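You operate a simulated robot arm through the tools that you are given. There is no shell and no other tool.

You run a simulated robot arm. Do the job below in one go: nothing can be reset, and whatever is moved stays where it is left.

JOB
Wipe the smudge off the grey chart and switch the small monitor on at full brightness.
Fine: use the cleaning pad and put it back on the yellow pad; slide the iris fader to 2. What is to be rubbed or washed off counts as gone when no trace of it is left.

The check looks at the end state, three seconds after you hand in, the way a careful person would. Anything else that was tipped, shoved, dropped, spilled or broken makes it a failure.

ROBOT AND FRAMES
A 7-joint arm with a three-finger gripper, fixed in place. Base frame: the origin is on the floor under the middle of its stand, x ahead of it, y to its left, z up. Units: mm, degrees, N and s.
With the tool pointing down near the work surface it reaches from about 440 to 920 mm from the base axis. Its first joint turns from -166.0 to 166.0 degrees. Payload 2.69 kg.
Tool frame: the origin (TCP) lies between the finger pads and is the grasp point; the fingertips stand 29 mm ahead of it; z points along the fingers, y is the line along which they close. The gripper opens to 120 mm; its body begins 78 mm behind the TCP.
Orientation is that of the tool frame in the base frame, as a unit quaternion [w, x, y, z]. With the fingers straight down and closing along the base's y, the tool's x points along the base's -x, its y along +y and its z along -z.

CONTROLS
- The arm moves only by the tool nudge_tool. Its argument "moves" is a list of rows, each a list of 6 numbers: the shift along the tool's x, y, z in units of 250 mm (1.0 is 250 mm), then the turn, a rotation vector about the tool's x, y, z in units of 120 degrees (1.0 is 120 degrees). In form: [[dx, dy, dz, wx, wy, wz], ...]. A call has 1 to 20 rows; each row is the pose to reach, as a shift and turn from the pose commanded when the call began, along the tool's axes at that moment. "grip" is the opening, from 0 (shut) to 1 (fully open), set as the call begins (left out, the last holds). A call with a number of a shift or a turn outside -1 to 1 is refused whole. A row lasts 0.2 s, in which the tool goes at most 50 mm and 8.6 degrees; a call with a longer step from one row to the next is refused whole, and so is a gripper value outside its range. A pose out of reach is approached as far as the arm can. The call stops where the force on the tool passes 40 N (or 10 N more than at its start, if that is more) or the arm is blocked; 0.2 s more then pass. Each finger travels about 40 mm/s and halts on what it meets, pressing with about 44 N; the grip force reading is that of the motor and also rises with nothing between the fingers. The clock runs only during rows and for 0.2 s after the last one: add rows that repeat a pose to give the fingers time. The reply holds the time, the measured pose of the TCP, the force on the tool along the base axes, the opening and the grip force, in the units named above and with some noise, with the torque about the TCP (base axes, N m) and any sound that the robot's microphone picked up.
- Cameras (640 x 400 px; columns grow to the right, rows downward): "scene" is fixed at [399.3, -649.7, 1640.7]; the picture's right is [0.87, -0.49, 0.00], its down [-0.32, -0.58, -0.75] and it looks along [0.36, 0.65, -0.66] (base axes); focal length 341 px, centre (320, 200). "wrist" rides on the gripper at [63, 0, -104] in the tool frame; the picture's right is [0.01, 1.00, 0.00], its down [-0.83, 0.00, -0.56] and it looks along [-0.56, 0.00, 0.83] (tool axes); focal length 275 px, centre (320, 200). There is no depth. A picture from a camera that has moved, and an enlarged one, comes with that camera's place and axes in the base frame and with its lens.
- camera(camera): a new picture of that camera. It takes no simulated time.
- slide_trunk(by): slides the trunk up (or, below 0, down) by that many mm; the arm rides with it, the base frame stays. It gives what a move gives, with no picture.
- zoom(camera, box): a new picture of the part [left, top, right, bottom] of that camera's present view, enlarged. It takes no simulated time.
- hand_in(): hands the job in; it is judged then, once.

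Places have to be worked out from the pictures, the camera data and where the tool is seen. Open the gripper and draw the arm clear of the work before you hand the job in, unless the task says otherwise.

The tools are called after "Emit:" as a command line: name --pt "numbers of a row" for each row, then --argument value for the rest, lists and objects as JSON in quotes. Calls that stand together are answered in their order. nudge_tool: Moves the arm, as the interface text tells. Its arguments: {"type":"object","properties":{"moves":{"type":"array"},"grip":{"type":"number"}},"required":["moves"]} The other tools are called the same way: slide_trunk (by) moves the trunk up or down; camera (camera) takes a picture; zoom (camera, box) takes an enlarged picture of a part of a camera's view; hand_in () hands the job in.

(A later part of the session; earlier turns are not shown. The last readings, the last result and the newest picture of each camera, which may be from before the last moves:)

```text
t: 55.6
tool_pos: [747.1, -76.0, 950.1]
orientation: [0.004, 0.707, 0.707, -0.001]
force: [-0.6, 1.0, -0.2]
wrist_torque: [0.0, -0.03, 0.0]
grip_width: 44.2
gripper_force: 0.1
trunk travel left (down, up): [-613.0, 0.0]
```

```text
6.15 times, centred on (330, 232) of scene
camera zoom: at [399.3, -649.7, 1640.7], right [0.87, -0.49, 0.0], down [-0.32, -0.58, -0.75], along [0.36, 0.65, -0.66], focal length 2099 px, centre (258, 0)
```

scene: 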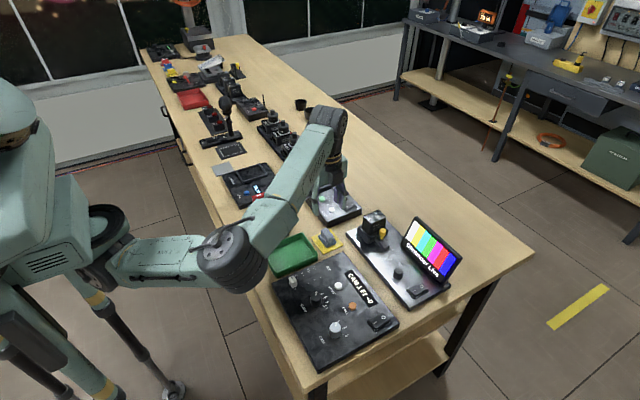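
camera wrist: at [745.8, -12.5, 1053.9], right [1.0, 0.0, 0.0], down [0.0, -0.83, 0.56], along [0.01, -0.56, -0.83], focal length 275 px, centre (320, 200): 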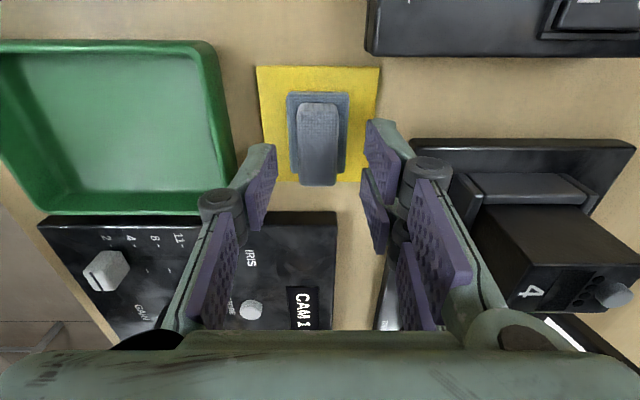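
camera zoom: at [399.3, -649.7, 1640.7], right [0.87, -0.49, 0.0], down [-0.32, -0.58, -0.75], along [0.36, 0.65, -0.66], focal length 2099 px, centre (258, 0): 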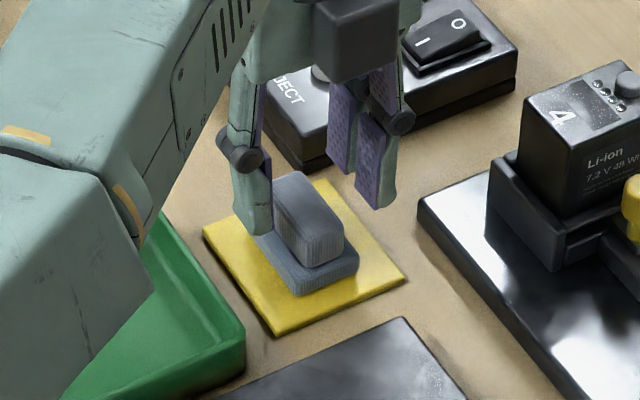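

Aligned within ~2 mm. I correct x by -2 mm, descend 22 mm, and then close on the handle.

Emit:
nudge_tool --pt "0.004 -0.008 0.03 0 0 0" --pt "0.004 -0.008 0.06 0 0 0" --pt "0.004 -0.008 0.088 0 0 0" --pt "0.004 -0.008 0.088 0 0 0"

Emit:
zoom --camera "scene" --box '[290, 200, 370, 265]'

Emit:
zoom --camera "wrist" --box '[220, 70, 420, 270]'

```text
t: 56.6
tool_pos: [743.3, -75.1, 927.7]
orientation: [0.004, 0.707, 0.707, -0.002]
force: [0.0, -0.4, 0.6]
wrist_torque: [0.02, 0.0, -0.02]
grip_width: 44.5
gripper_force: 0.0
trunk travel left (down, up): [-613.0, 0.0]
```

```text
6.15 times, centred on (330, 232) of scene
camera zoom: at [399.3, -649.7, 1640.7], right [0.87, -0.49, 0.0], down [-0.32, -0.58, -0.75], along [0.36, 0.65, -0.66], focal length 2099 px, centre (258, 0)
```

zoom: 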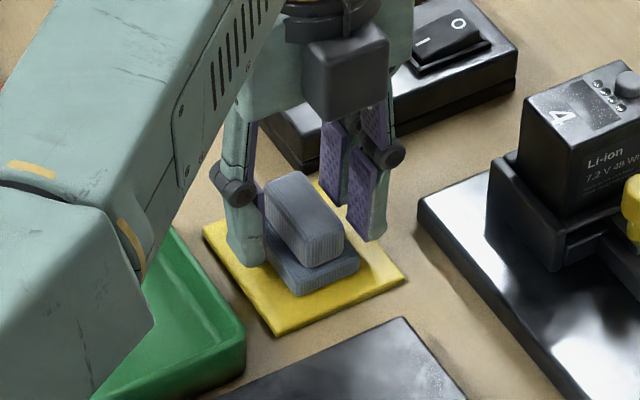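

```text
2.00 times, centred on (320, 170) of wrist
camera zoom: at [743.3, -10.6, 1031.3], right [1.0, 0.0, 0.0], down [0.0, -0.83, 0.56], along [0.01, -0.56, -0.83], focal length 551 px, centre (320, 260)
```

zoom: 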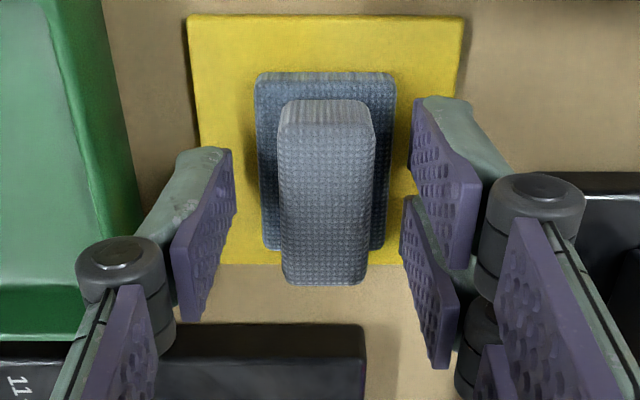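

Well aligned. I close on the handle.

Emit:
nudge_tool --pt "0 0 0 0 0 0" --pt "0 0 0 0 0 0" --pt "0 0 0 0 0 0" --pt "0 0 0 0 0 0" --pt "0 0 0 0 0 0" --grip 0.1

Emit:
zoom --camera "wrist" --box '[220, 70, 420, 270]'

```text
t: 57.8
tool_pos: [744.3, -75.7, 926.7]
orientation: [0.004, 0.707, 0.707, -0.002]
force: [0.4, 0.7, -0.6]
wrist_torque: [-0.02, 0.01, 0.0]
grip_width: 21.0
gripper_force: 44.2
trunk travel left (down, up): [-613.0, 0.0]
```

```text
2.00 times, centred on (320, 170) of wrist
camera zoom: at [743.3, -10.7, 1031.3], right [1.0, 0.0, 0.0], down [0.0, -0.83, 0.56], along [0.01, -0.56, -0.83], focal length 551 px, centre (320, 260)
```

zoom: 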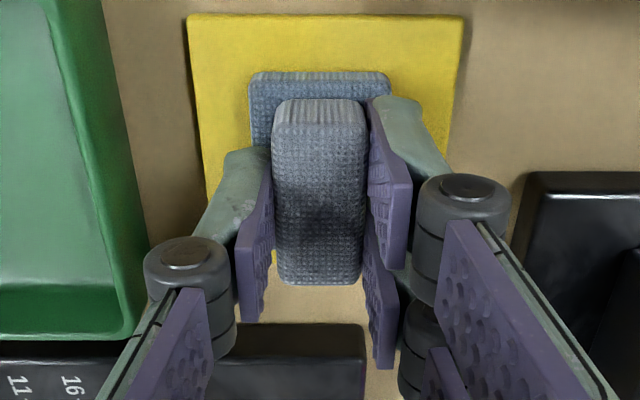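

Pad is gripped (21 mm, 44 N). I lift it straight up 90 mm.

Emit:
nudge_tool --pt "0 0 -0.03 0 0 0" --pt "0 0 -0.08 0 0 0" --pt "0 0 -0.15 0 0 0" --pt "0 0 -0.24 0 0 0" --pt "0 0 -0.34 0 0 0" --pt "0 0 -0.38 0 0 0" --pt "0 0 -0.38 0 0 0"

Emit:
camera --camera "wrist"

Emit:
camera --camera "scene"

```text
t: 59.4
tool_pos: [745.1, -74.0, 1022.7]
orientation: [0.004, 0.707, 0.707, -0.001]
force: [-0.3, 0.2, -0.6]
wrist_torque: [0.0, 0.02, 0.01]
grip_width: 20.8
gripper_force: 43.9
trunk travel left (down, up): [-613.0, 0.0]
```

```text
taken
camera wrist: at [744.1, -10.1, 1125.9], right [1.0, 0.01, 0.0], down [0.0, -0.83, 0.56], along [0.01, -0.56, -0.83], focal length 275 px, centre (320, 200)
```

wrist: 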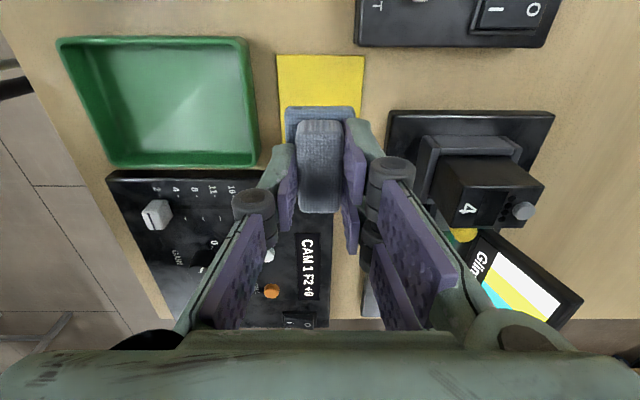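

```text
taken
```

scene: 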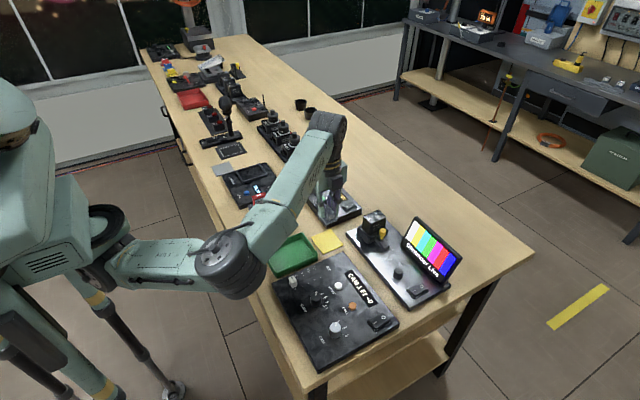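

Pad is up cleanly with the yellow square left in place. I carry it toward the chart (y≈150, x≈760) at z≈1030 while turning the yaw back to radial for best reach and view.

Emit:
nudge_tool --pt "0.064 0.004 -0.01 0 0 -0.0625" --pt "0.128 0.008 -0.02 0 0 -0.125" --pt "0.192 0.013 -0.03 0 0 -0.1875" --pt "0.256 0.017 -0.04 0 0 -0.25" --pt "0.32 0.021 -0.04 0 0 -0.3125" --pt "0.384 0.026 -0.04 0 0 -0.375" --pt "0.448 0.03 -0.04 0 0 -0.4375" --pt "0.512 0.034 -0.04 0 0 -0.5" --pt "0.576 0.039 -0.04 0 0 -0.5625" --pt "0.64 0.043 -0.04 0 0 -0.625" --pt "0.704 0.047 -0.04 0 0 -0.6875" --pt "0.768 0.052 -0.04 0 0 -0.75" --pt "0.832 0.056 -0.04 0 0 -0.8125" --pt "0.896 0.06 -0.04 0 0 -0.875" --pt "0.896 0.06 -0.04 0 0 -0.875"

Emit:
camera --camera "wrist"

Emit:
camera --camera "scene"

```text
t: 62.6
tool_pos: [757.6, 150.2, 1031.8]
orientation: [0.001, -0.131, 0.991, -0.004]
force: [0.1, 0.8, -1.2]
wrist_torque: [-0.02, 0.0, 0.03]
grip_width: 20.8
gripper_force: 44.0
trunk travel left (down, up): [-613.0, 0.0]
```

```text
taken
camera wrist: at [696.9, 134.0, 1136.3], right [-0.26, 0.96, -0.01], down [0.8, 0.22, 0.56], along [0.54, 0.14, -0.83], focal length 275 px, centre (320, 200)
```

wrist: 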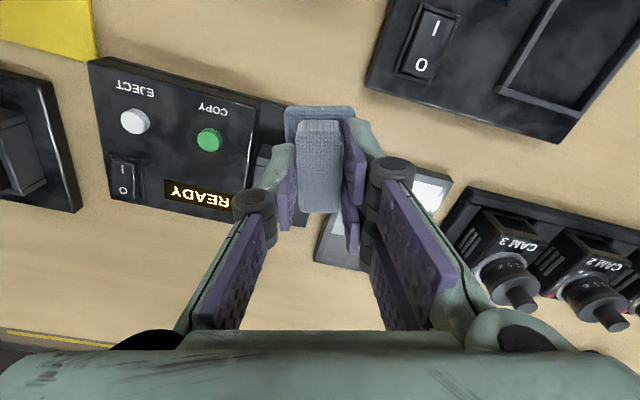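

```text
taken
```

scene: 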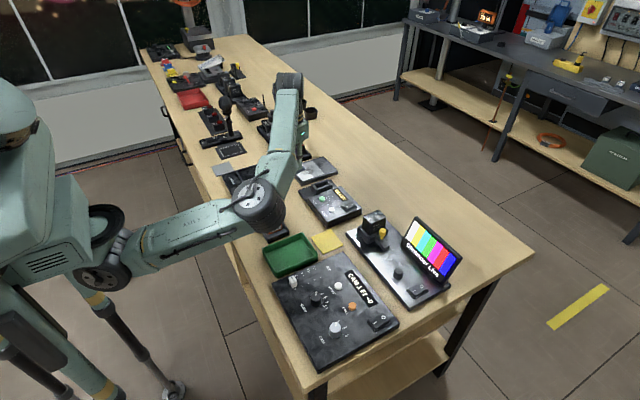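

Emit:
zoom --camera "scene" --box '[280, 140, 350, 195]'

Emit:
zoom --camera "wrist" --box '[280, 140, 470, 290]'

```text
7.27 times, centred on (315, 168) of scene
camera zoom: at [399.3, -649.7, 1640.7], right [0.87, -0.49, 0.0], down [-0.32, -0.58, -0.75], along [0.36, 0.65, -0.66], focal length 2481 px, centre (356, 436)
```

zoom: 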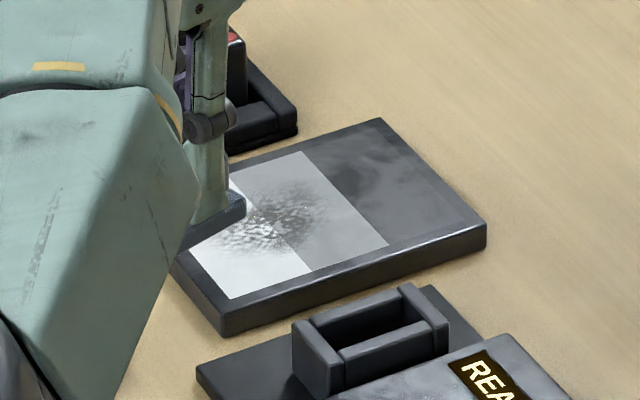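

```text
2.67 times, centred on (375, 215) of wrist
camera zoom: at [696.9, 134.0, 1136.3], right [-0.26, 0.96, -0.01], down [0.8, 0.22, 0.56], along [0.54, 0.14, -0.83], focal length 734 px, centre (173, 160)
```

zoom: 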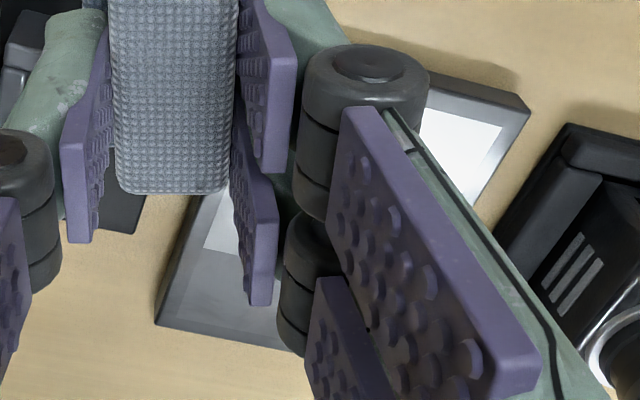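

From the scene view the smudge spans about x 826–895, y 222–280 on the chart (top z≈895), straddling the white/grey edge at x≈855. I move the pad above its middle at height, then lower to z≈985.

Emit:
nudge_tool --pt "-0.076 0.047 0 0 0 0" --pt "-0.152 0.094 0 0 0 0" --pt "-0.228 0.141 0 0 0 0" --pt "-0.304 0.188 0 0 0 0" --pt "-0.38 0.235 0 0 0 0" --pt "-0.457 0.283 0 0 0 0" --pt "-0.457 0.283 0.06 0 0 0" --pt "-0.457 0.283 0.12 0 0 0" --pt "-0.457 0.283 0.18 0 0 0" --pt "-0.457 0.283 0.18 0 0 0"

Emit:
camera --camera "wrist"

Emit:
zoom --camera "scene" --box '[270, 120, 370, 200]'

```text
t: 64.8
tool_pos: [849.4, 247.0, 986.6]
orientation: [0.001, -0.13, 0.991, -0.004]
force: [0.3, -0.4, -0.3]
wrist_torque: [-0.01, 0.01, -0.01]
grip_width: 21.0
gripper_force: 43.7
trunk travel left (down, up): [-613.0, 0.0]
```

```text
taken
camera wrist: at [788.7, 231.7, 1090.9], right [-0.26, 0.96, -0.01], down [0.8, 0.22, 0.56], along [0.54, 0.14, -0.83], focal length 275 px, centre (320, 200)
```

wrist: 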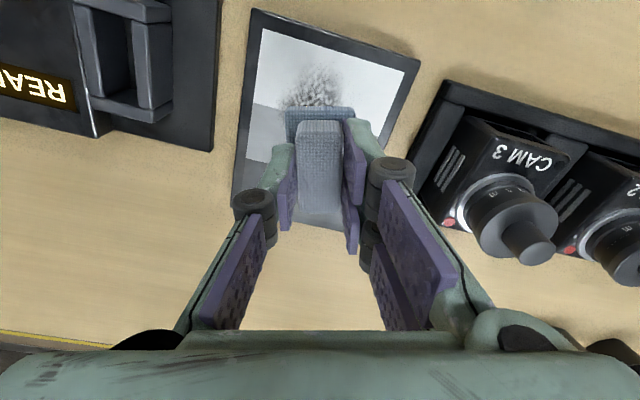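

```text
5.00 times, centred on (320, 160) of scene
camera zoom: at [399.3, -649.7, 1640.7], right [0.87, -0.49, 0.0], down [-0.32, -0.58, -0.75], along [0.36, 0.65, -0.66], focal length 1706 px, centre (320, 400)
```

zoom: 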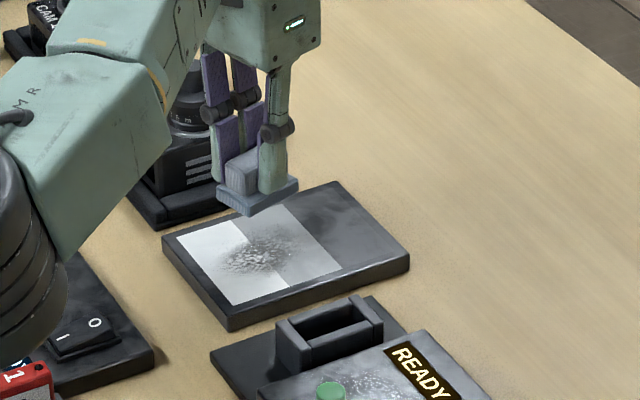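

Good view: chart surface is about z≈900 and the smudge lies around (855, 245), spanning roughly x 812–895 and y 215–275. I zoom to check its edges.

Emit:
zoom --camera "wrist" --box '[230, 0, 430, 220]'

Emit:
zoom --camera "scene" --box '[290, 155, 360, 195]'

```text
1.82 times, centred on (330, 110) of wrist
camera zoom: at [788.7, 231.7, 1090.9], right [-0.26, 0.96, -0.01], down [0.8, 0.22, 0.56], along [0.54, 0.14, -0.83], focal length 500 px, centre (302, 364)
```

zoom: 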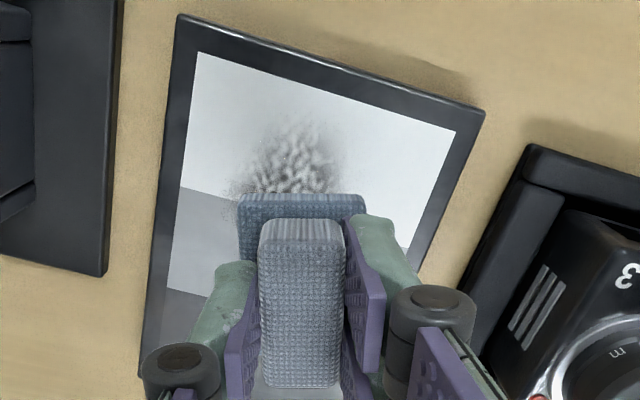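

```text
9.14 times, centred on (325, 175) of scene
camera zoom: at [399.3, -649.7, 1640.7], right [0.87, -0.49, 0.0], down [-0.32, -0.58, -0.75], along [0.36, 0.65, -0.66], focal length 3119 px, centre (274, 429)
```

zoom: 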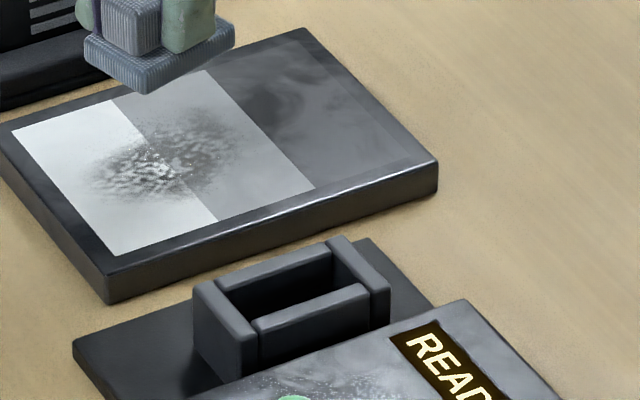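

Smudge extents confirmed (x≈818–897, y≈216–281). I descend to a few mm above the surface.

Emit:
nudge_tool --pt "0 0 0.05 0 0 0" --pt "0 0 0.1 0 0 0" --pt "0 0 0.14 0 0 0" --pt "0 0 0.15 0 0 0" --pt "0 0 0.15 0 0 0"

Emit:
zoom --camera "scene" --box '[280, 135, 360, 195]'

```text
t: 66.0
tool_pos: [850.7, 246.0, 949.1]
orientation: [0.002, -0.131, 0.991, -0.005]
force: [0.3, -0.1, -0.6]
wrist_torque: [0.01, 0.04, 0.0]
grip_width: 20.8
gripper_force: 44.1
trunk travel left (down, up): [-613.0, 0.0]
```

```text
6.67 times, centred on (320, 165) of scene
camera zoom: at [399.3, -649.7, 1640.7], right [0.87, -0.49, 0.0], down [-0.32, -0.58, -0.75], along [0.36, 0.65, -0.66], focal length 2274 px, centre (320, 433)
```

zoom: 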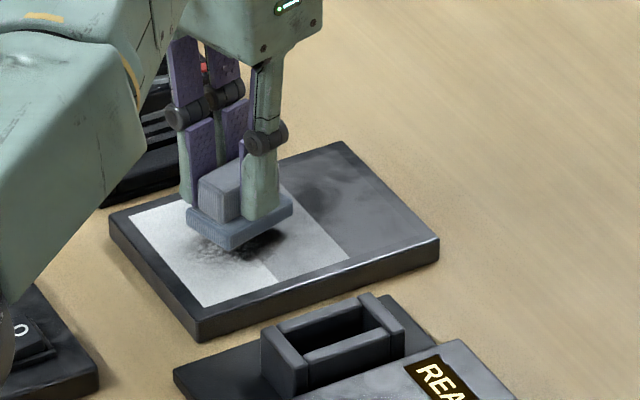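

About 6 mm gap remains. I lower in 1 mm steps looking for contact.

Emit:
nudge_tool --pt "0 0 0.006 0 0 0" --pt "0 0 0.012 0 0 0" --pt "0 0 0.018 0 0 0" --pt "0 0 0.022 0 0 0" --pt "0 0 0.022 0 0 0"

```text
t: 67.2
tool_pos: [849.9, 247.0, 941.5]
orientation: [0.0, -0.131, 0.991, -0.005]
force: [1.2, 0.5, -1.4]
wrist_torque: [0.02, -0.01, 0.0]
grip_width: 20.8
gripper_force: 44.0
trunk travel left (down, up): [-613.0, 0.0]
```

Emit:
nudge_tool --pt "0 0 0.004 0 0 0" --pt "0 0 0.008 0 0 0" --pt "0 0 0.008 0 0 0"

```text
t: 68.0
tool_pos: [850.1, 246.1, 939.8]
orientation: [0.001, -0.132, 0.991, -0.005]
force: [-0.1, -0.6, 0.5]
wrist_torque: [0.0, 0.02, 0.02]
grip_width: 20.8
gripper_force: 43.3
trunk travel left (down, up): [-613.0, 0.0]
```

No contact yet at TCP z≈940. I continue in 1 mm steps.

Emit:
nudge_tool --pt "0 0 0.004 0 0 0" --pt "0 0 0.008 0 0 0" --pt "0 0 0.008 0 0 0"

Emit:
zoom --camera "scene" --box '[290, 150, 345, 195]'

```text
t: 68.8
tool_pos: [850.5, 247.6, 938.5]
orientation: [0.001, -0.131, 0.991, -0.004]
force: [0.5, -0.5, -0.1]
wrist_torque: [0.0, 0.01, 0.01]
grip_width: 21.1
gripper_force: 44.2
trunk travel left (down, up): [-613.0, 0.0]
```

```text
8.89 times, centred on (318, 172) of scene
camera zoom: at [399.3, -649.7, 1640.7], right [0.87, -0.49, 0.0], down [-0.32, -0.58, -0.75], along [0.36, 0.65, -0.66], focal length 3032 px, centre (342, 444)
```

zoom: 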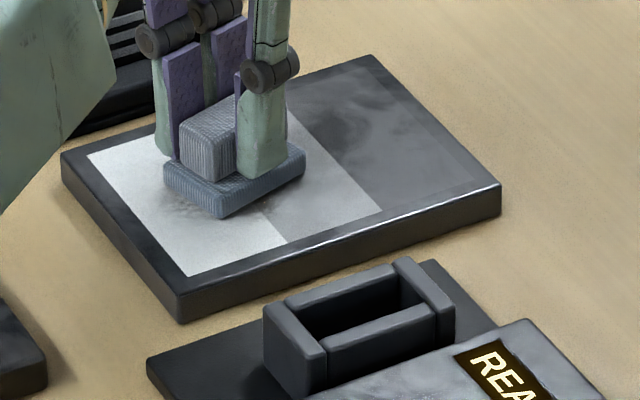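

Emit:
nudge_tool --pt "0 0 0.004 0 0 0" --pt "0 0 0.008 0 0 0" --pt "0 0 0.012 0 0 0" --pt "0 0 0.012 0 0 0"

```text
t: 69.8
tool_pos: [848.7, 246.3, 938.3]
orientation: [0.003, -0.131, 0.991, -0.004]
force: [0.4, -2.0, 17.6]
wrist_torque: [0.15, -0.17, -0.02]
grip_width: 21.0
gripper_force: 43.5
trunk travel left (down, up): [-613.0, 0.0]
```

Contact at TCP z≈938 with 17.6 N. I ease off 1 mm and make a short back-and-forth stroke in the radial direction, then inspect the effect and check that the chart stays put.

Emit:
nudge_tool --pt "0 0 -0.004 0 0 0" --pt "-0.04 0 -0.004 0 0 0" --pt "-0.08 0 -0.004 0 0 0" --pt "-0.12 0 -0.004 0 0 0" --pt "-0.08 0 -0.004 0 0 0" --pt "-0.04 0 -0.004 0 0 0" --pt "0 0 -0.004 0 0 0" --pt "0.04 0 -0.004 0 0 0" --pt "0.08 0 -0.004 0 0 0" --pt "0.1 0 -0.004 0 0 0" --pt "0.06 0 -0.004 0 0 0" --pt "0.02 0 -0.004 0 0 0" --pt "0 0 -0.004 0 0 0"

Emit:
zoom --camera "scene" --box '[290, 150, 345, 195]'

Emit:
zoom --camera "wrist" --box '[230, 0, 430, 220]'

```text
t: 72.6
tool_pos: [848.4, 247.4, 938.3]
orientation: [0.002, -0.13, 0.991, -0.003]
force: [-4.3, -0.4, 6.9]
wrist_torque: [0.1, 0.01, 0.03]
grip_width: 20.7
gripper_force: 43.9
trunk travel left (down, up): [-613.0, 0.0]
```

```text
8.89 times, centred on (318, 172) of scene
camera zoom: at [399.3, -649.7, 1640.7], right [0.87, -0.49, 0.0], down [-0.32, -0.58, -0.75], along [0.36, 0.65, -0.66], focal length 3032 px, centre (342, 444)
```

zoom: 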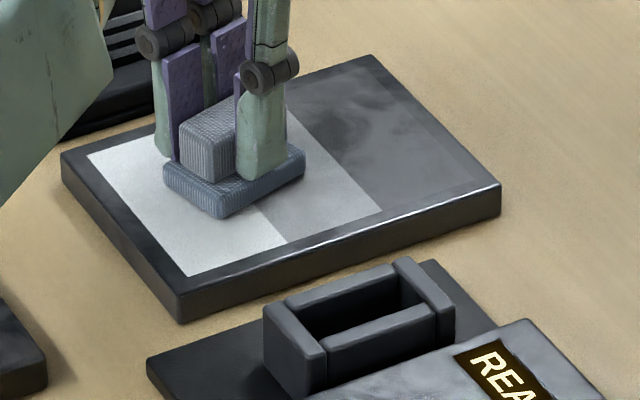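

```text
1.82 times, centred on (330, 110) of wrist
camera zoom: at [788.7, 231.1, 1042.4], right [-0.26, 0.96, -0.01], down [0.8, 0.22, 0.56], along [0.54, 0.14, -0.83], focal length 500 px, centre (302, 364)
```

zoom: 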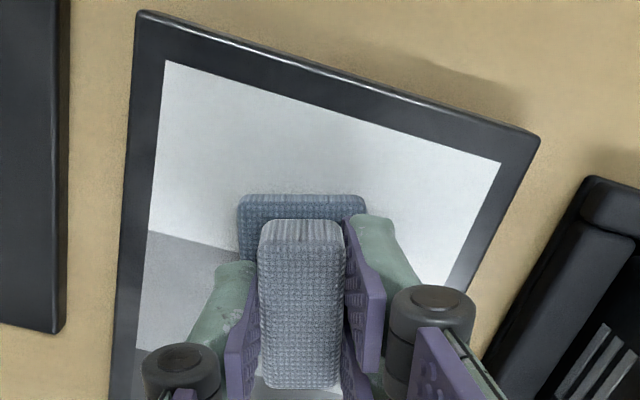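

The strokes erased what the pad touched, the chart didn't move, and force is a modest 7 N. I now sweep serpentine over the -y half and centre.

Emit:
nudge_tool --pt "0.04 -0.04 0 0 0 0" --pt "0.08 -0.08 0 0 0 0" --pt "0.1 -0.11 0 0 0 0" --pt "0.05 -0.11 0 0 0 0" --pt "0 -0.11 0 0 0 0" --pt "-0.05 -0.11 0 0 0 0" --pt "-0.1 -0.11 0 0 0 0" --pt "-0.14 -0.11 0 0 0 0" --pt "-0.14 -0.06 0 0 0 0" --pt "-0.1 -0.06 0 0 0 0" --pt "-0.05 -0.06 0 0 0 0" --pt "0 -0.06 0 0 0 0" --pt "0.05 -0.06 0 0 0 0" --pt "0.1 -0.06 0 0 0 0" --pt "0.1 0 0 0 0 0" --pt "0.05 0 0 0 0 0" --pt "0 0 0 0 0 0" --pt "-0.05 0 0 0 0 0" --pt "-0.1 0 0 0 0 0" --pt "-0.14 0 0 0 0 0"

Emit:
zoom --camera "scene" --box '[290, 150, 345, 195]'

Emit:
camera --camera "wrist"

```text
t: 76.8
tool_pos: [883.4, 255.2, 938.6]
orientation: [0.001, -0.131, 0.991, -0.004]
force: [-3.2, 1.1, 7.5]
wrist_torque: [0.11, 0.1, 0.01]
grip_width: 20.6
gripper_force: 43.7
trunk travel left (down, up): [-613.0, 0.0]
```

```text
8.89 times, centred on (318, 172) of scene
camera zoom: at [399.3, -649.7, 1640.7], right [0.87, -0.49, 0.0], down [-0.32, -0.58, -0.75], along [0.36, 0.65, -0.66], focal length 3032 px, centre (342, 444)
```

zoom: 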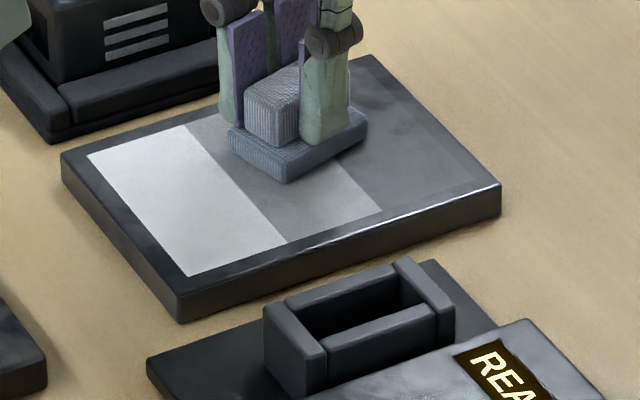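

```text
taken
camera wrist: at [822.3, 239.9, 1042.2], right [-0.26, 0.96, -0.01], down [0.8, 0.22, 0.56], along [0.54, 0.14, -0.83], focal length 275 px, centre (320, 200)
```

wrist: 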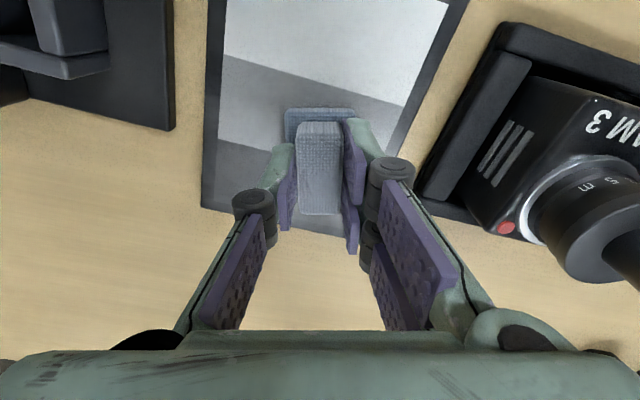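

The -y half and centre are clean. I sweep the +y half the same way, staying clear of CAM 3.

Emit:
nudge_tool --pt "0 0.05 0 0 0 0" --pt "0.04 0.06 0 0 0 0" --pt "0.09 0.06 0 0 0 0" --pt "0.14 0.06 0 0 0 0" --pt "0.19 0.06 0 0 0 0" --pt "0.24 0.06 0 0 0 0" --pt "0.24 0.1 0 0 0 0" --pt "0.19 0.11 0 0 0 0" --pt "0.14 0.11 0 0 0 0" --pt "0.09 0.11 0 0 0 0" --pt "0.04 0.11 0 0 0 0" --pt "0 0.11 0 0 0 0" --pt "0 0.06 0 0 0 0" --pt "0.04 0.02 0 0 0 0" --pt "0.09 0 0 0 0 0" --pt "0.14 0 0 0 0 0" --pt "0.2 0 0 0 0 0" --pt "0.25 0 0 0 0 0" --pt "0.25 -0.04 0 0 0 0" --pt "0.25 -0.08 0 0 0 0"

Emit:
zoom --camera "scene" --box '[290, 150, 345, 195]'

Emit:
camera --camera "wrist"

```text
t: 81.0
tool_pos: [828.7, 222.1, 938.0]
orientation: [0.001, -0.13, 0.991, -0.004]
force: [-2.7, 3.9, 11.2]
wrist_torque: [0.19, -0.01, 0.0]
grip_width: 20.9
gripper_force: 43.8
trunk travel left (down, up): [-613.0, 0.0]
```

```text
8.89 times, centred on (318, 172) of scene
camera zoom: at [399.3, -649.7, 1640.7], right [0.87, -0.49, 0.0], down [-0.32, -0.58, -0.75], along [0.36, 0.65, -0.66], focal length 3032 px, centre (342, 444)
```

zoom: 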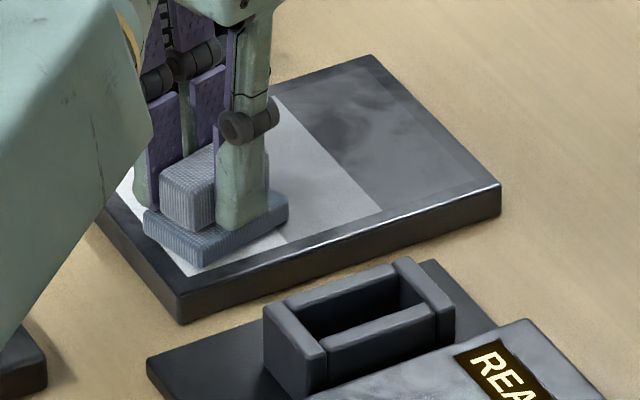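

```text
taken
camera wrist: at [766.3, 206.1, 1041.9], right [-0.26, 0.96, -0.01], down [0.8, 0.22, 0.56], along [0.54, 0.14, -0.83], focal length 275 px, centre (320, 200)
```

wrist: 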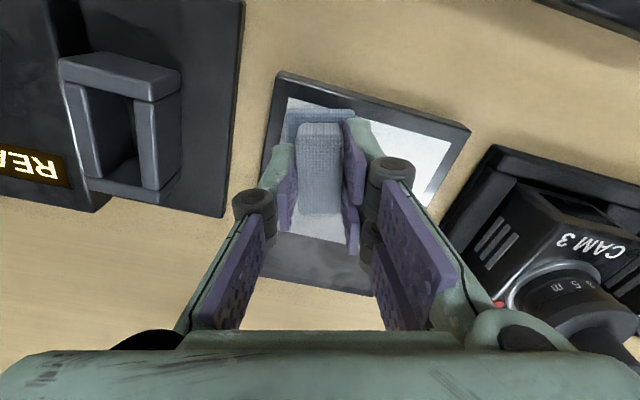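

I lift the pad straight up and back off so the whole chart can be inspected.

Emit:
nudge_tool --pt "0 0 -0.04 0 0 0" --pt "0 0 -0.12 0 0 0" --pt "0 0 -0.24 0 0 0" --pt "0 0 -0.34 0 0 0" --pt "0.08 -0.08 -0.38 0 0 0" --pt "0.16 -0.16 -0.38 0 0 0" --pt "0.24 -0.24 -0.38 0 0 0" --pt "0.32 -0.32 -0.38 0 0 0" --pt "0.38 -0.4 -0.38 0 0 0" --pt "0.38 -0.48 -0.38 0 0 0" --pt "0.38 -0.48 -0.38 0 0 0"

Emit:
zoom --camera "scene" --box '[285, 145, 350, 195]'

Emit:
camera --camera "wrist"

```text
t: 83.4
tool_pos: [768.4, 78.6, 1032.3]
orientation: [0.001, -0.13, 0.991, -0.004]
force: [-0.2, 0.5, -0.3]
wrist_torque: [0.0, 0.01, -0.04]
grip_width: 20.8
gripper_force: 43.4
trunk travel left (down, up): [-613.0, 0.0]
```

```text
8.00 times, centred on (318, 170) of scene
camera zoom: at [399.3, -649.7, 1640.7], right [0.87, -0.49, 0.0], down [-0.32, -0.58, -0.75], along [0.36, 0.65, -0.66], focal length 2729 px, centre (340, 440)
```

zoom: 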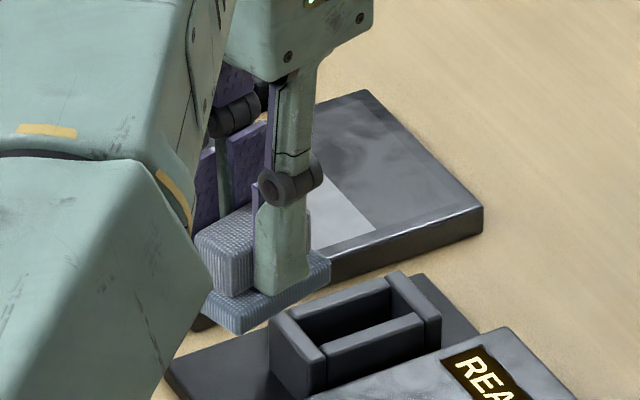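

```text
taken
camera wrist: at [707.4, 63.6, 1137.1], right [-0.26, 0.96, -0.01], down [0.8, 0.22, 0.56], along [0.54, 0.14, -0.83], focal length 275 px, centre (320, 200)
```

wrist: 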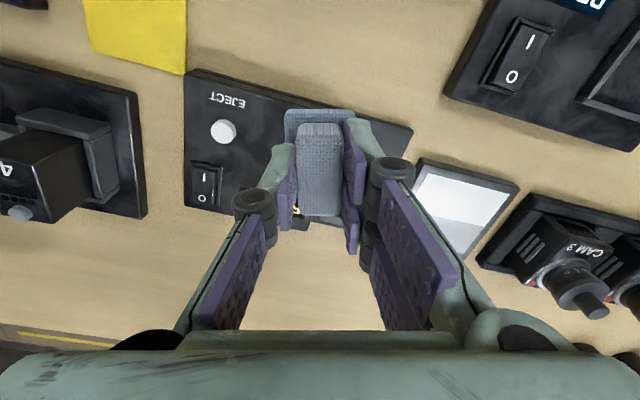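

Emit:
zoom --camera "wrist" --box '[390, 140, 530, 270]'

```text
3.08 times, centred on (460, 205) of wrist
camera zoom: at [707.4, 63.6, 1137.1], right [-0.26, 0.96, -0.01], down [0.8, 0.22, 0.56], along [0.54, 0.14, -0.83], focal length 847 px, centre (-111, 185)
```

zoom: 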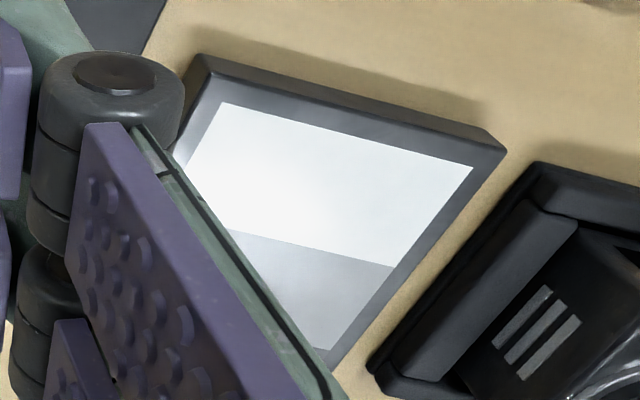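

The visible part of the chart is clean. I carry the pad back above the yellow square, turning the yaw back to the pick orientation.

Emit:
nudge_tool --pt "0.018 -0.041 0 0 0 0.0625" --pt "0.036 -0.081 0 0 0 0.125" --pt "0.054 -0.122 0 0 0 0.1875" --pt "0.072 -0.163 0 0 0 0.25" --pt "0.09 -0.204 0 0 0 0.3125" --pt "0.108 -0.244 0 0 0 0.375" --pt "0.127 -0.285 0 0 0 0.4375" --pt "0.145 -0.326 0 0 0 0.5" --pt "0.163 -0.366 0 0 0 0.5625" --pt "0.181 -0.407 0 0 0 0.625" --pt "0.199 -0.448 0 0 0 0.6875" --pt "0.217 -0.489 0 0 0 0.75" --pt "0.235 -0.529 0 0 0 0.8125" --pt "0.253 -0.57 0 0 0 0.8745" --pt "0.253 -0.57 0 0 0 0.8745"

Emit:
zoom --camera "scene" --box '[285, 145, 350, 195]'

Emit:
camera --camera "wrist"

Emit:
camera --camera "scene"

```text
t: 86.6
tool_pos: [743.5, -71.7, 1034.4]
orientation: [0.003, 0.707, 0.707, -0.001]
force: [0.4, -0.2, -0.3]
wrist_torque: [0.05, -0.02, -0.02]
grip_width: 21.0
gripper_force: 44.6
trunk travel left (down, up): [-613.0, 0.0]
```

```text
8.00 times, centred on (318, 170) of scene
camera zoom: at [399.3, -649.7, 1640.7], right [0.87, -0.49, 0.0], down [-0.32, -0.58, -0.75], along [0.36, 0.65, -0.66], focal length 2729 px, centre (340, 440)
```

zoom: 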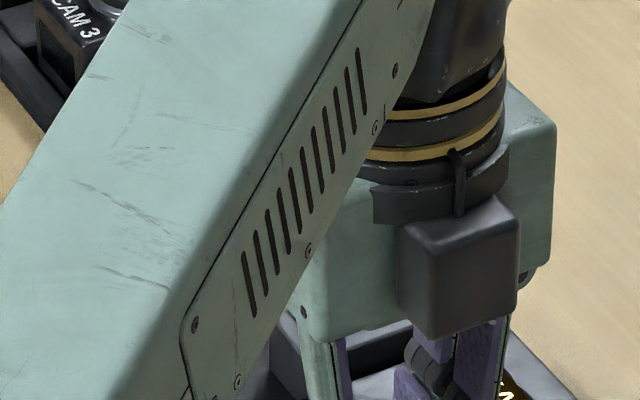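

```text
taken
camera wrist: at [743.1, -8.1, 1137.5], right [1.0, 0.0, 0.0], down [0.0, -0.83, 0.56], along [0.0, -0.56, -0.83], focal length 275 px, centre (320, 200)
```

wrist: 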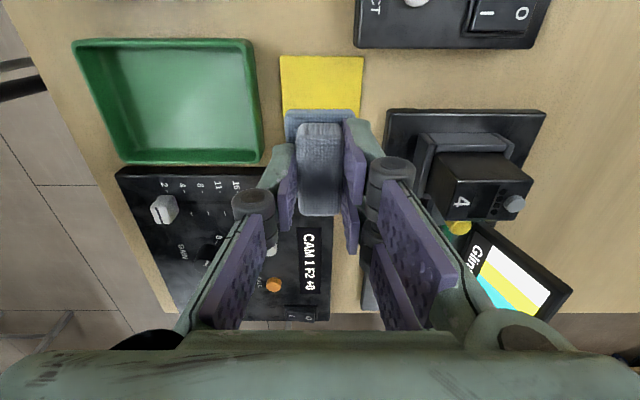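

```text
taken
```

scene: 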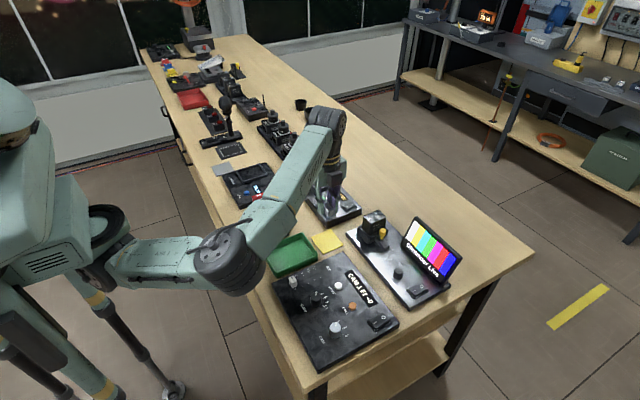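

The arm hides the chart from the scene camera, so I shift 130 mm toward -y (still holding the pad) to inspect before putting it down.

Emit:
nudge_tool --pt "-0.1 -0.02 -0.02 0 0 0" --pt "-0.2 -0.04 -0.04 0 0 0" --pt "-0.3 -0.06 -0.04 0 0 0" --pt "-0.4 -0.08 -0.04 0 0 0" --pt "-0.5 -0.1 -0.04 0 0 0" --pt "-0.56 -0.12 -0.04 0 0 0" --pt "-0.56 -0.12 -0.04 0 0 0"

Emit:
camera --camera "scene"

Emit:
zoom --camera "scene" --box '[285, 145, 350, 195]'

```text
t: 88.2
tool_pos: [713.2, -213.0, 1044.3]
orientation: [0.003, 0.706, 0.708, -0.001]
force: [-0.7, 0.0, -0.1]
wrist_torque: [0.0, 0.03, -0.01]
grip_width: 20.5
gripper_force: 44.0
trunk travel left (down, up): [-613.0, 0.0]
```

```text
taken
```

scene: 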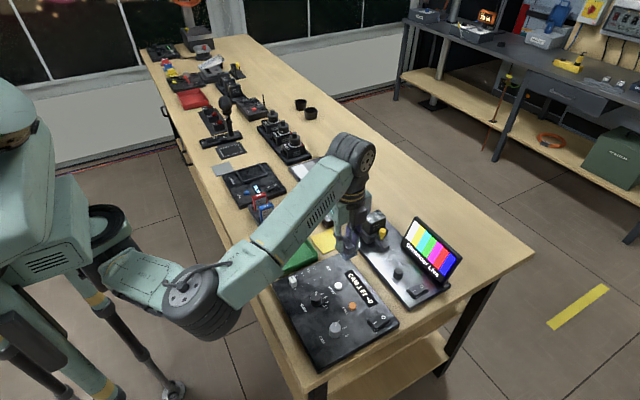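

```text
8.00 times, centred on (318, 170) of scene
camera zoom: at [399.3, -649.7, 1640.7], right [0.87, -0.49, 0.0], down [-0.32, -0.58, -0.75], along [0.36, 0.65, -0.66], focal length 2729 px, centre (340, 440)
```

zoom: 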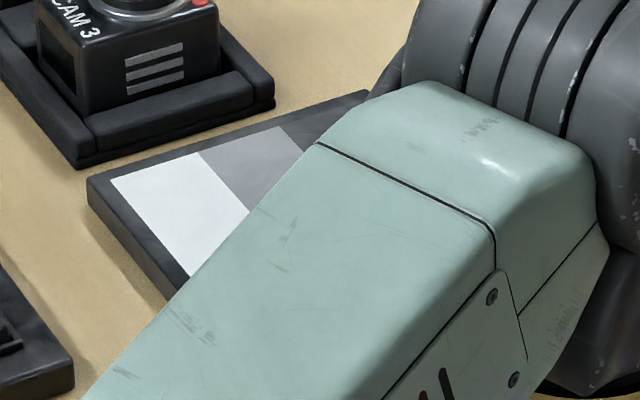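

The visible part is spotless; I move a bit further back to reveal the rest of the chart.

Emit:
nudge_tool --pt "-0.06 -0.06 0 0 0 0" --pt "-0.12 -0.12 0 0 0 0" --pt "-0.18 -0.18 0 0 0 0" --pt "-0.24 -0.24 0 0 0 0" --pt "-0.24 -0.3 0 0 0 0" --pt "-0.24 -0.3 0 0 0 0"

Emit:
zoom --camera "scene" --box '[285, 145, 350, 195]'

```text
t: 89.6
tool_pos: [638.4, -273.2, 1044.9]
orientation: [0.004, 0.707, 0.707, -0.001]
force: [0.0, -0.4, -0.8]
wrist_torque: [0.0, 0.01, 0.02]
grip_width: 21.0
gripper_force: 44.2
trunk travel left (down, up): [-613.0, 0.0]
```

```text
8.00 times, centred on (318, 170) of scene
camera zoom: at [399.3, -649.7, 1640.7], right [0.87, -0.49, 0.0], down [-0.32, -0.58, -0.75], along [0.36, 0.65, -0.66], focal length 2729 px, centre (340, 440)
```

zoom: 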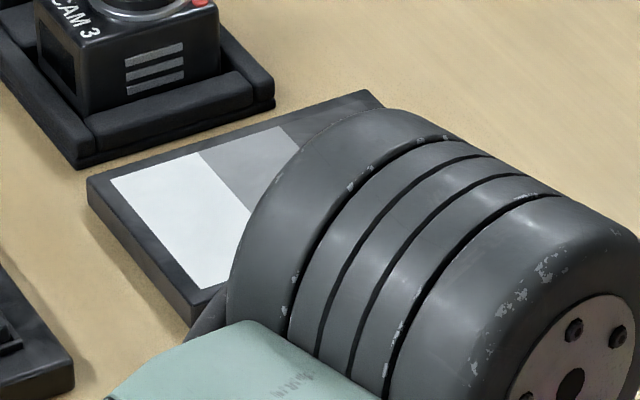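

White area fully clean and the grey portions I've seen are clean too; I'll do a full check once the arm is away. Now I return above the yellow square.

Emit:
nudge_tool --pt "0.08 0.042 0 0 0 0" --pt "0.16 0.084 0 0 0 0" --pt "0.24 0.126 0 0 0 0" --pt "0.32 0.168 0 0 0 0" --pt "0.4 0.21 0 0 0 0" --pt "0.48 0.252 0 0 0 0" --pt "0.56 0.294 0 0 0 0" --pt "0.64 0.336 0 0 0 0" --pt "0.72 0.378 0.02 0 0 0" --pt "0.791 0.42 0.04 0 0 0" --pt "0.791 0.42 0.04 0 0 0"

Emit:
camera --camera "wrist"

```text
t: 92.0
tool_pos: [746.4, -75.2, 1033.7]
orientation: [0.004, 0.707, 0.707, -0.002]
force: [0.5, -0.5, -0.2]
wrist_torque: [0.01, 0.0, 0.01]
grip_width: 20.5
gripper_force: 44.2
trunk travel left (down, up): [-613.0, 0.0]
```

```text
taken
camera wrist: at [745.1, -11.0, 1137.0], right [1.0, 0.01, 0.0], down [0.0, -0.83, 0.56], along [0.01, -0.56, -0.83], focal length 275 px, centre (320, 200)
```

wrist: 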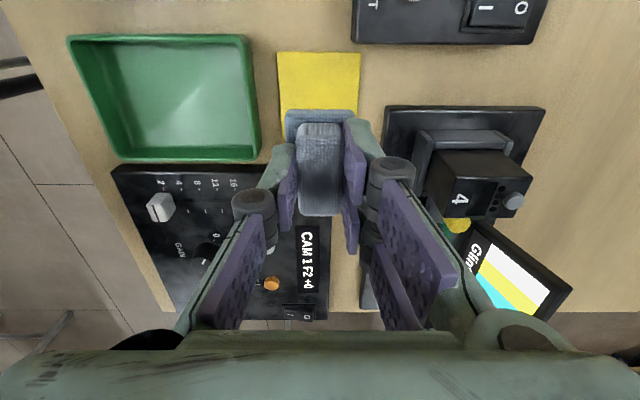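

Above the yellow square (its centre computes to about (745.5, -75.5)). I descend most of the way.

Emit:
nudge_tool --pt "0 -0.004 0.08 0 0 0" --pt "0 -0.004 0.16 0 0 0" --pt "0 -0.004 0.24 0 0 0" --pt "0 -0.004 0.31 0 0 0" --pt "0 -0.004 0.36 0 0 0" --pt "0 -0.004 0.39 0 0 0" --pt "0 -0.004 0.39 0 0 0"

Emit:
zoom --camera "scene" --box '[295, 210, 365, 260]'

Emit:
zoom --camera "wrist" --box '[220, 30, 420, 230]'

```text
t: 93.6
tool_pos: [743.9, -77.2, 937.3]
orientation: [0.003, 0.707, 0.707, -0.002]
force: [0.2, 0.3, 0.2]
wrist_torque: [-0.02, 0.01, 0.0]
grip_width: 21.0
gripper_force: 44.0
trunk travel left (down, up): [-613.0, 0.0]
```

```text
8.00 times, centred on (330, 235) of scene
camera zoom: at [399.3, -649.7, 1640.7], right [0.87, -0.49, 0.0], down [-0.32, -0.58, -0.75], along [0.36, 0.65, -0.66], focal length 2729 px, centre (240, -80)
```

zoom: 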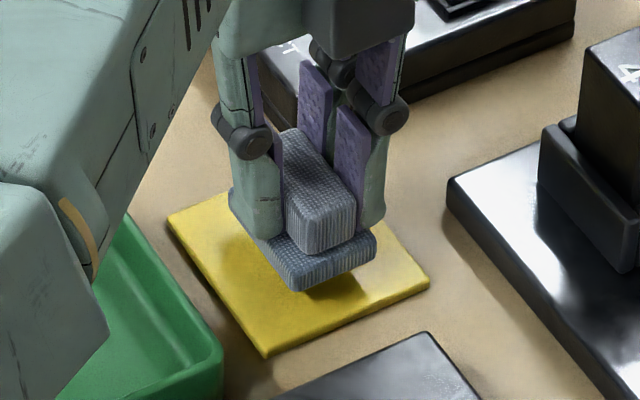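

```text
2.00 times, centred on (320, 130) of wrist
camera zoom: at [744.5, -12.0, 1040.5], right [1.0, 0.01, 0.0], down [0.0, -0.83, 0.56], along [0.01, -0.56, -0.83], focal length 551 px, centre (320, 340)
```

zoom: 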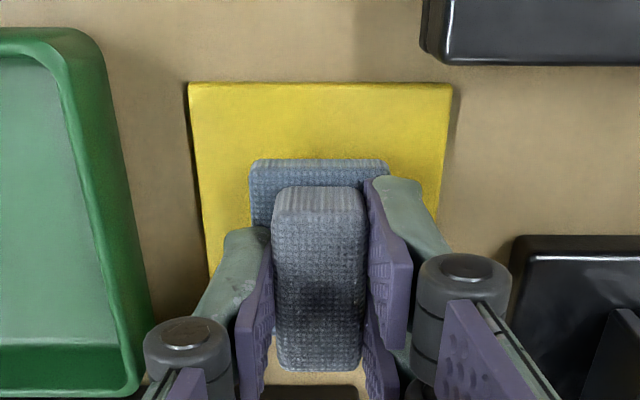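

Pad is about 10 mm above the square and centred. I lower gently until contact.

Emit:
nudge_tool --pt "0 0 0.01 0 0 0" --pt "0 0 0.02 0 0 0" --pt "0 0 0.028 0 0 0" --pt "0 0 0.034 0 0 0" --pt "0 0 0.034 0 0 0"

```text
t: 94.8
tool_pos: [743.2, -76.8, 928.6]
orientation: [0.005, 0.707, 0.707, -0.002]
force: [-0.5, -0.1, 0.1]
wrist_torque: [-0.03, 0.01, -0.04]
grip_width: 21.0
gripper_force: 44.4
trunk travel left (down, up): [-613.0, 0.0]
```

Emit:
nudge_tool --pt "0 0 0.004 0 0 0" --pt "0 0 0.008 0 0 0" --pt "0 0 0.008 0 0 0"

Emit:
zoom --camera "scene" --box '[305, 215, 355, 255]'

```text
t: 95.6
tool_pos: [744.0, -75.7, 926.8]
orientation: [0.004, 0.707, 0.708, 0.0]
force: [1.3, 1.7, 6.3]
wrist_torque: [0.21, 0.01, -0.03]
grip_width: 20.6
gripper_force: 43.8
trunk travel left (down, up): [-613.0, 0.0]
```

```text
10.00 times, centred on (330, 235) of scene
camera zoom: at [399.3, -649.7, 1640.7], right [0.87, -0.49, 0.0], down [-0.32, -0.58, -0.75], along [0.36, 0.65, -0.66], focal length 3412 px, centre (220, -150)
```

zoom: 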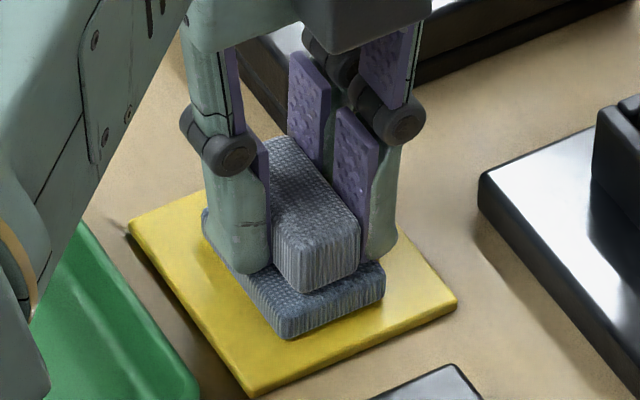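

The pad rests on the yellow square with 6 N of contact force. I open the fingers to 46 mm in place, then lift straight up.

Emit:
nudge_tool --pt "0 0 0 0 0 0" --pt "0 0 0 0 0 0" --pt "0 0 0 0 0 0" --pt "0 0 0 0 0 0" --pt "0 0 -0.04 0 0 0" --pt "0 0 -0.1 0 0 0" --pt "0 0 -0.2 0 0 0" --pt "0 0 -0.32 0 0 0" --pt "0 0 -0.44 0 0 0" --pt "0 0 -0.44 0 0 0" --grip 0.39

Emit:
camera --camera "wrist"

Emit:
zoom --camera "scene" --box '[295, 210, 365, 260]'

```text
t: 97.8
tool_pos: [743.6, -76.9, 1036.9]
orientation: [0.004, 0.706, 0.708, -0.002]
force: [-0.2, -0.9, 0.6]
wrist_torque: [-0.02, 0.0, -0.01]
grip_width: 46.7
gripper_force: 0.0
trunk travel left (down, up): [-613.0, 0.0]
```

```text
taken
camera wrist: at [743.8, -12.6, 1141.5], right [1.0, 0.01, 0.0], down [0.0, -0.83, 0.56], along [0.01, -0.56, -0.83], focal length 275 px, centre (320, 200)
```

wrist: 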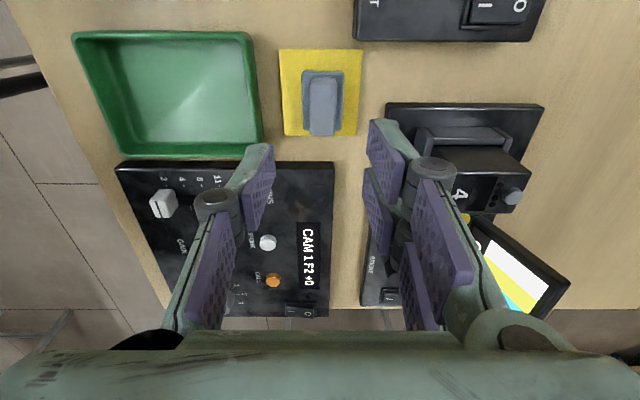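

```text
8.00 times, centred on (330, 235) of scene
camera zoom: at [399.3, -649.7, 1640.7], right [0.87, -0.49, 0.0], down [-0.32, -0.58, -0.75], along [0.36, 0.65, -0.66], focal length 2729 px, centre (240, -80)
```

zoom: 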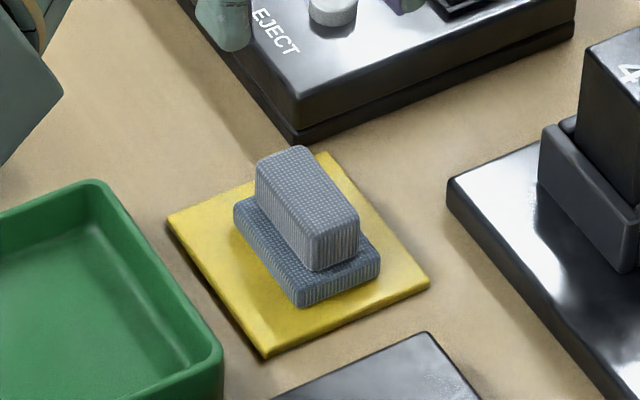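

Pad is back on the yellow square just as it was. I now move to a spot where the wrist camera looks straight at the chart, with fingers opened wide.

Emit:
nudge_tool --pt "0.03 0 -0.06 0 0 -0.0625" --pt "0.09 0 -0.1 0 0 -0.125" --pt "0.16 0 -0.1 0 0 -0.1875" --pt "0.23 0 -0.1 0 0 -0.25" --pt "0.3 0 -0.1 0 0 -0.3125" --pt "0.37 0 -0.1 0 0 -0.375" --pt "0.44 0 -0.1 0 0 -0.4375" --pt "0.51 0 -0.1 0 0 -0.5" --pt "0.58 0 -0.1 0 0 -0.5625" --pt "0.65 0 -0.1 0 0 -0.625" --pt "0.73 0 -0.1 0 0 -0.6875" --pt "0.81 0 -0.1 0 0 -0.75" --pt "0.89 0 -0.1 0 0 -0.8125" --pt "0.97 0 -0.1 0 0 -0.8745" --pt "0.97 0 -0.1 0 0 -0.8745" --grip 1

Emit:
camera --camera "wrist"

Emit:
camera --camera "scene"

```text
t: 101.0
tool_pos: [744.2, 166.1, 1060.5]
orientation: [0.002, -0.132, 0.991, -0.004]
force: [-0.4, -0.4, -0.6]
wrist_torque: [0.02, 0.02, -0.02]
grip_width: 120.1
gripper_force: 0.0
trunk travel left (down, up): [-613.0, 0.0]
```

```text
taken
camera wrist: at [682.6, 151.3, 1163.5], right [-0.26, 0.96, -0.01], down [0.8, 0.22, 0.56], along [0.54, 0.14, -0.83], focal length 275 px, centre (320, 200)
```

wrist: 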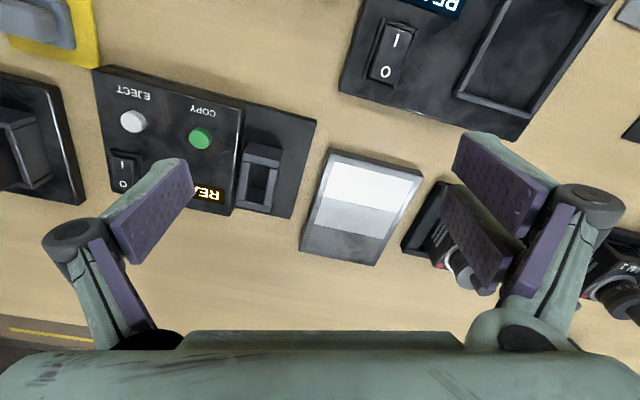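

```text
taken
```

scene: 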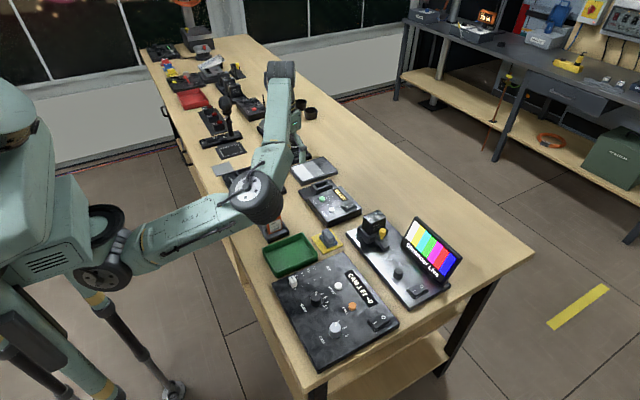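

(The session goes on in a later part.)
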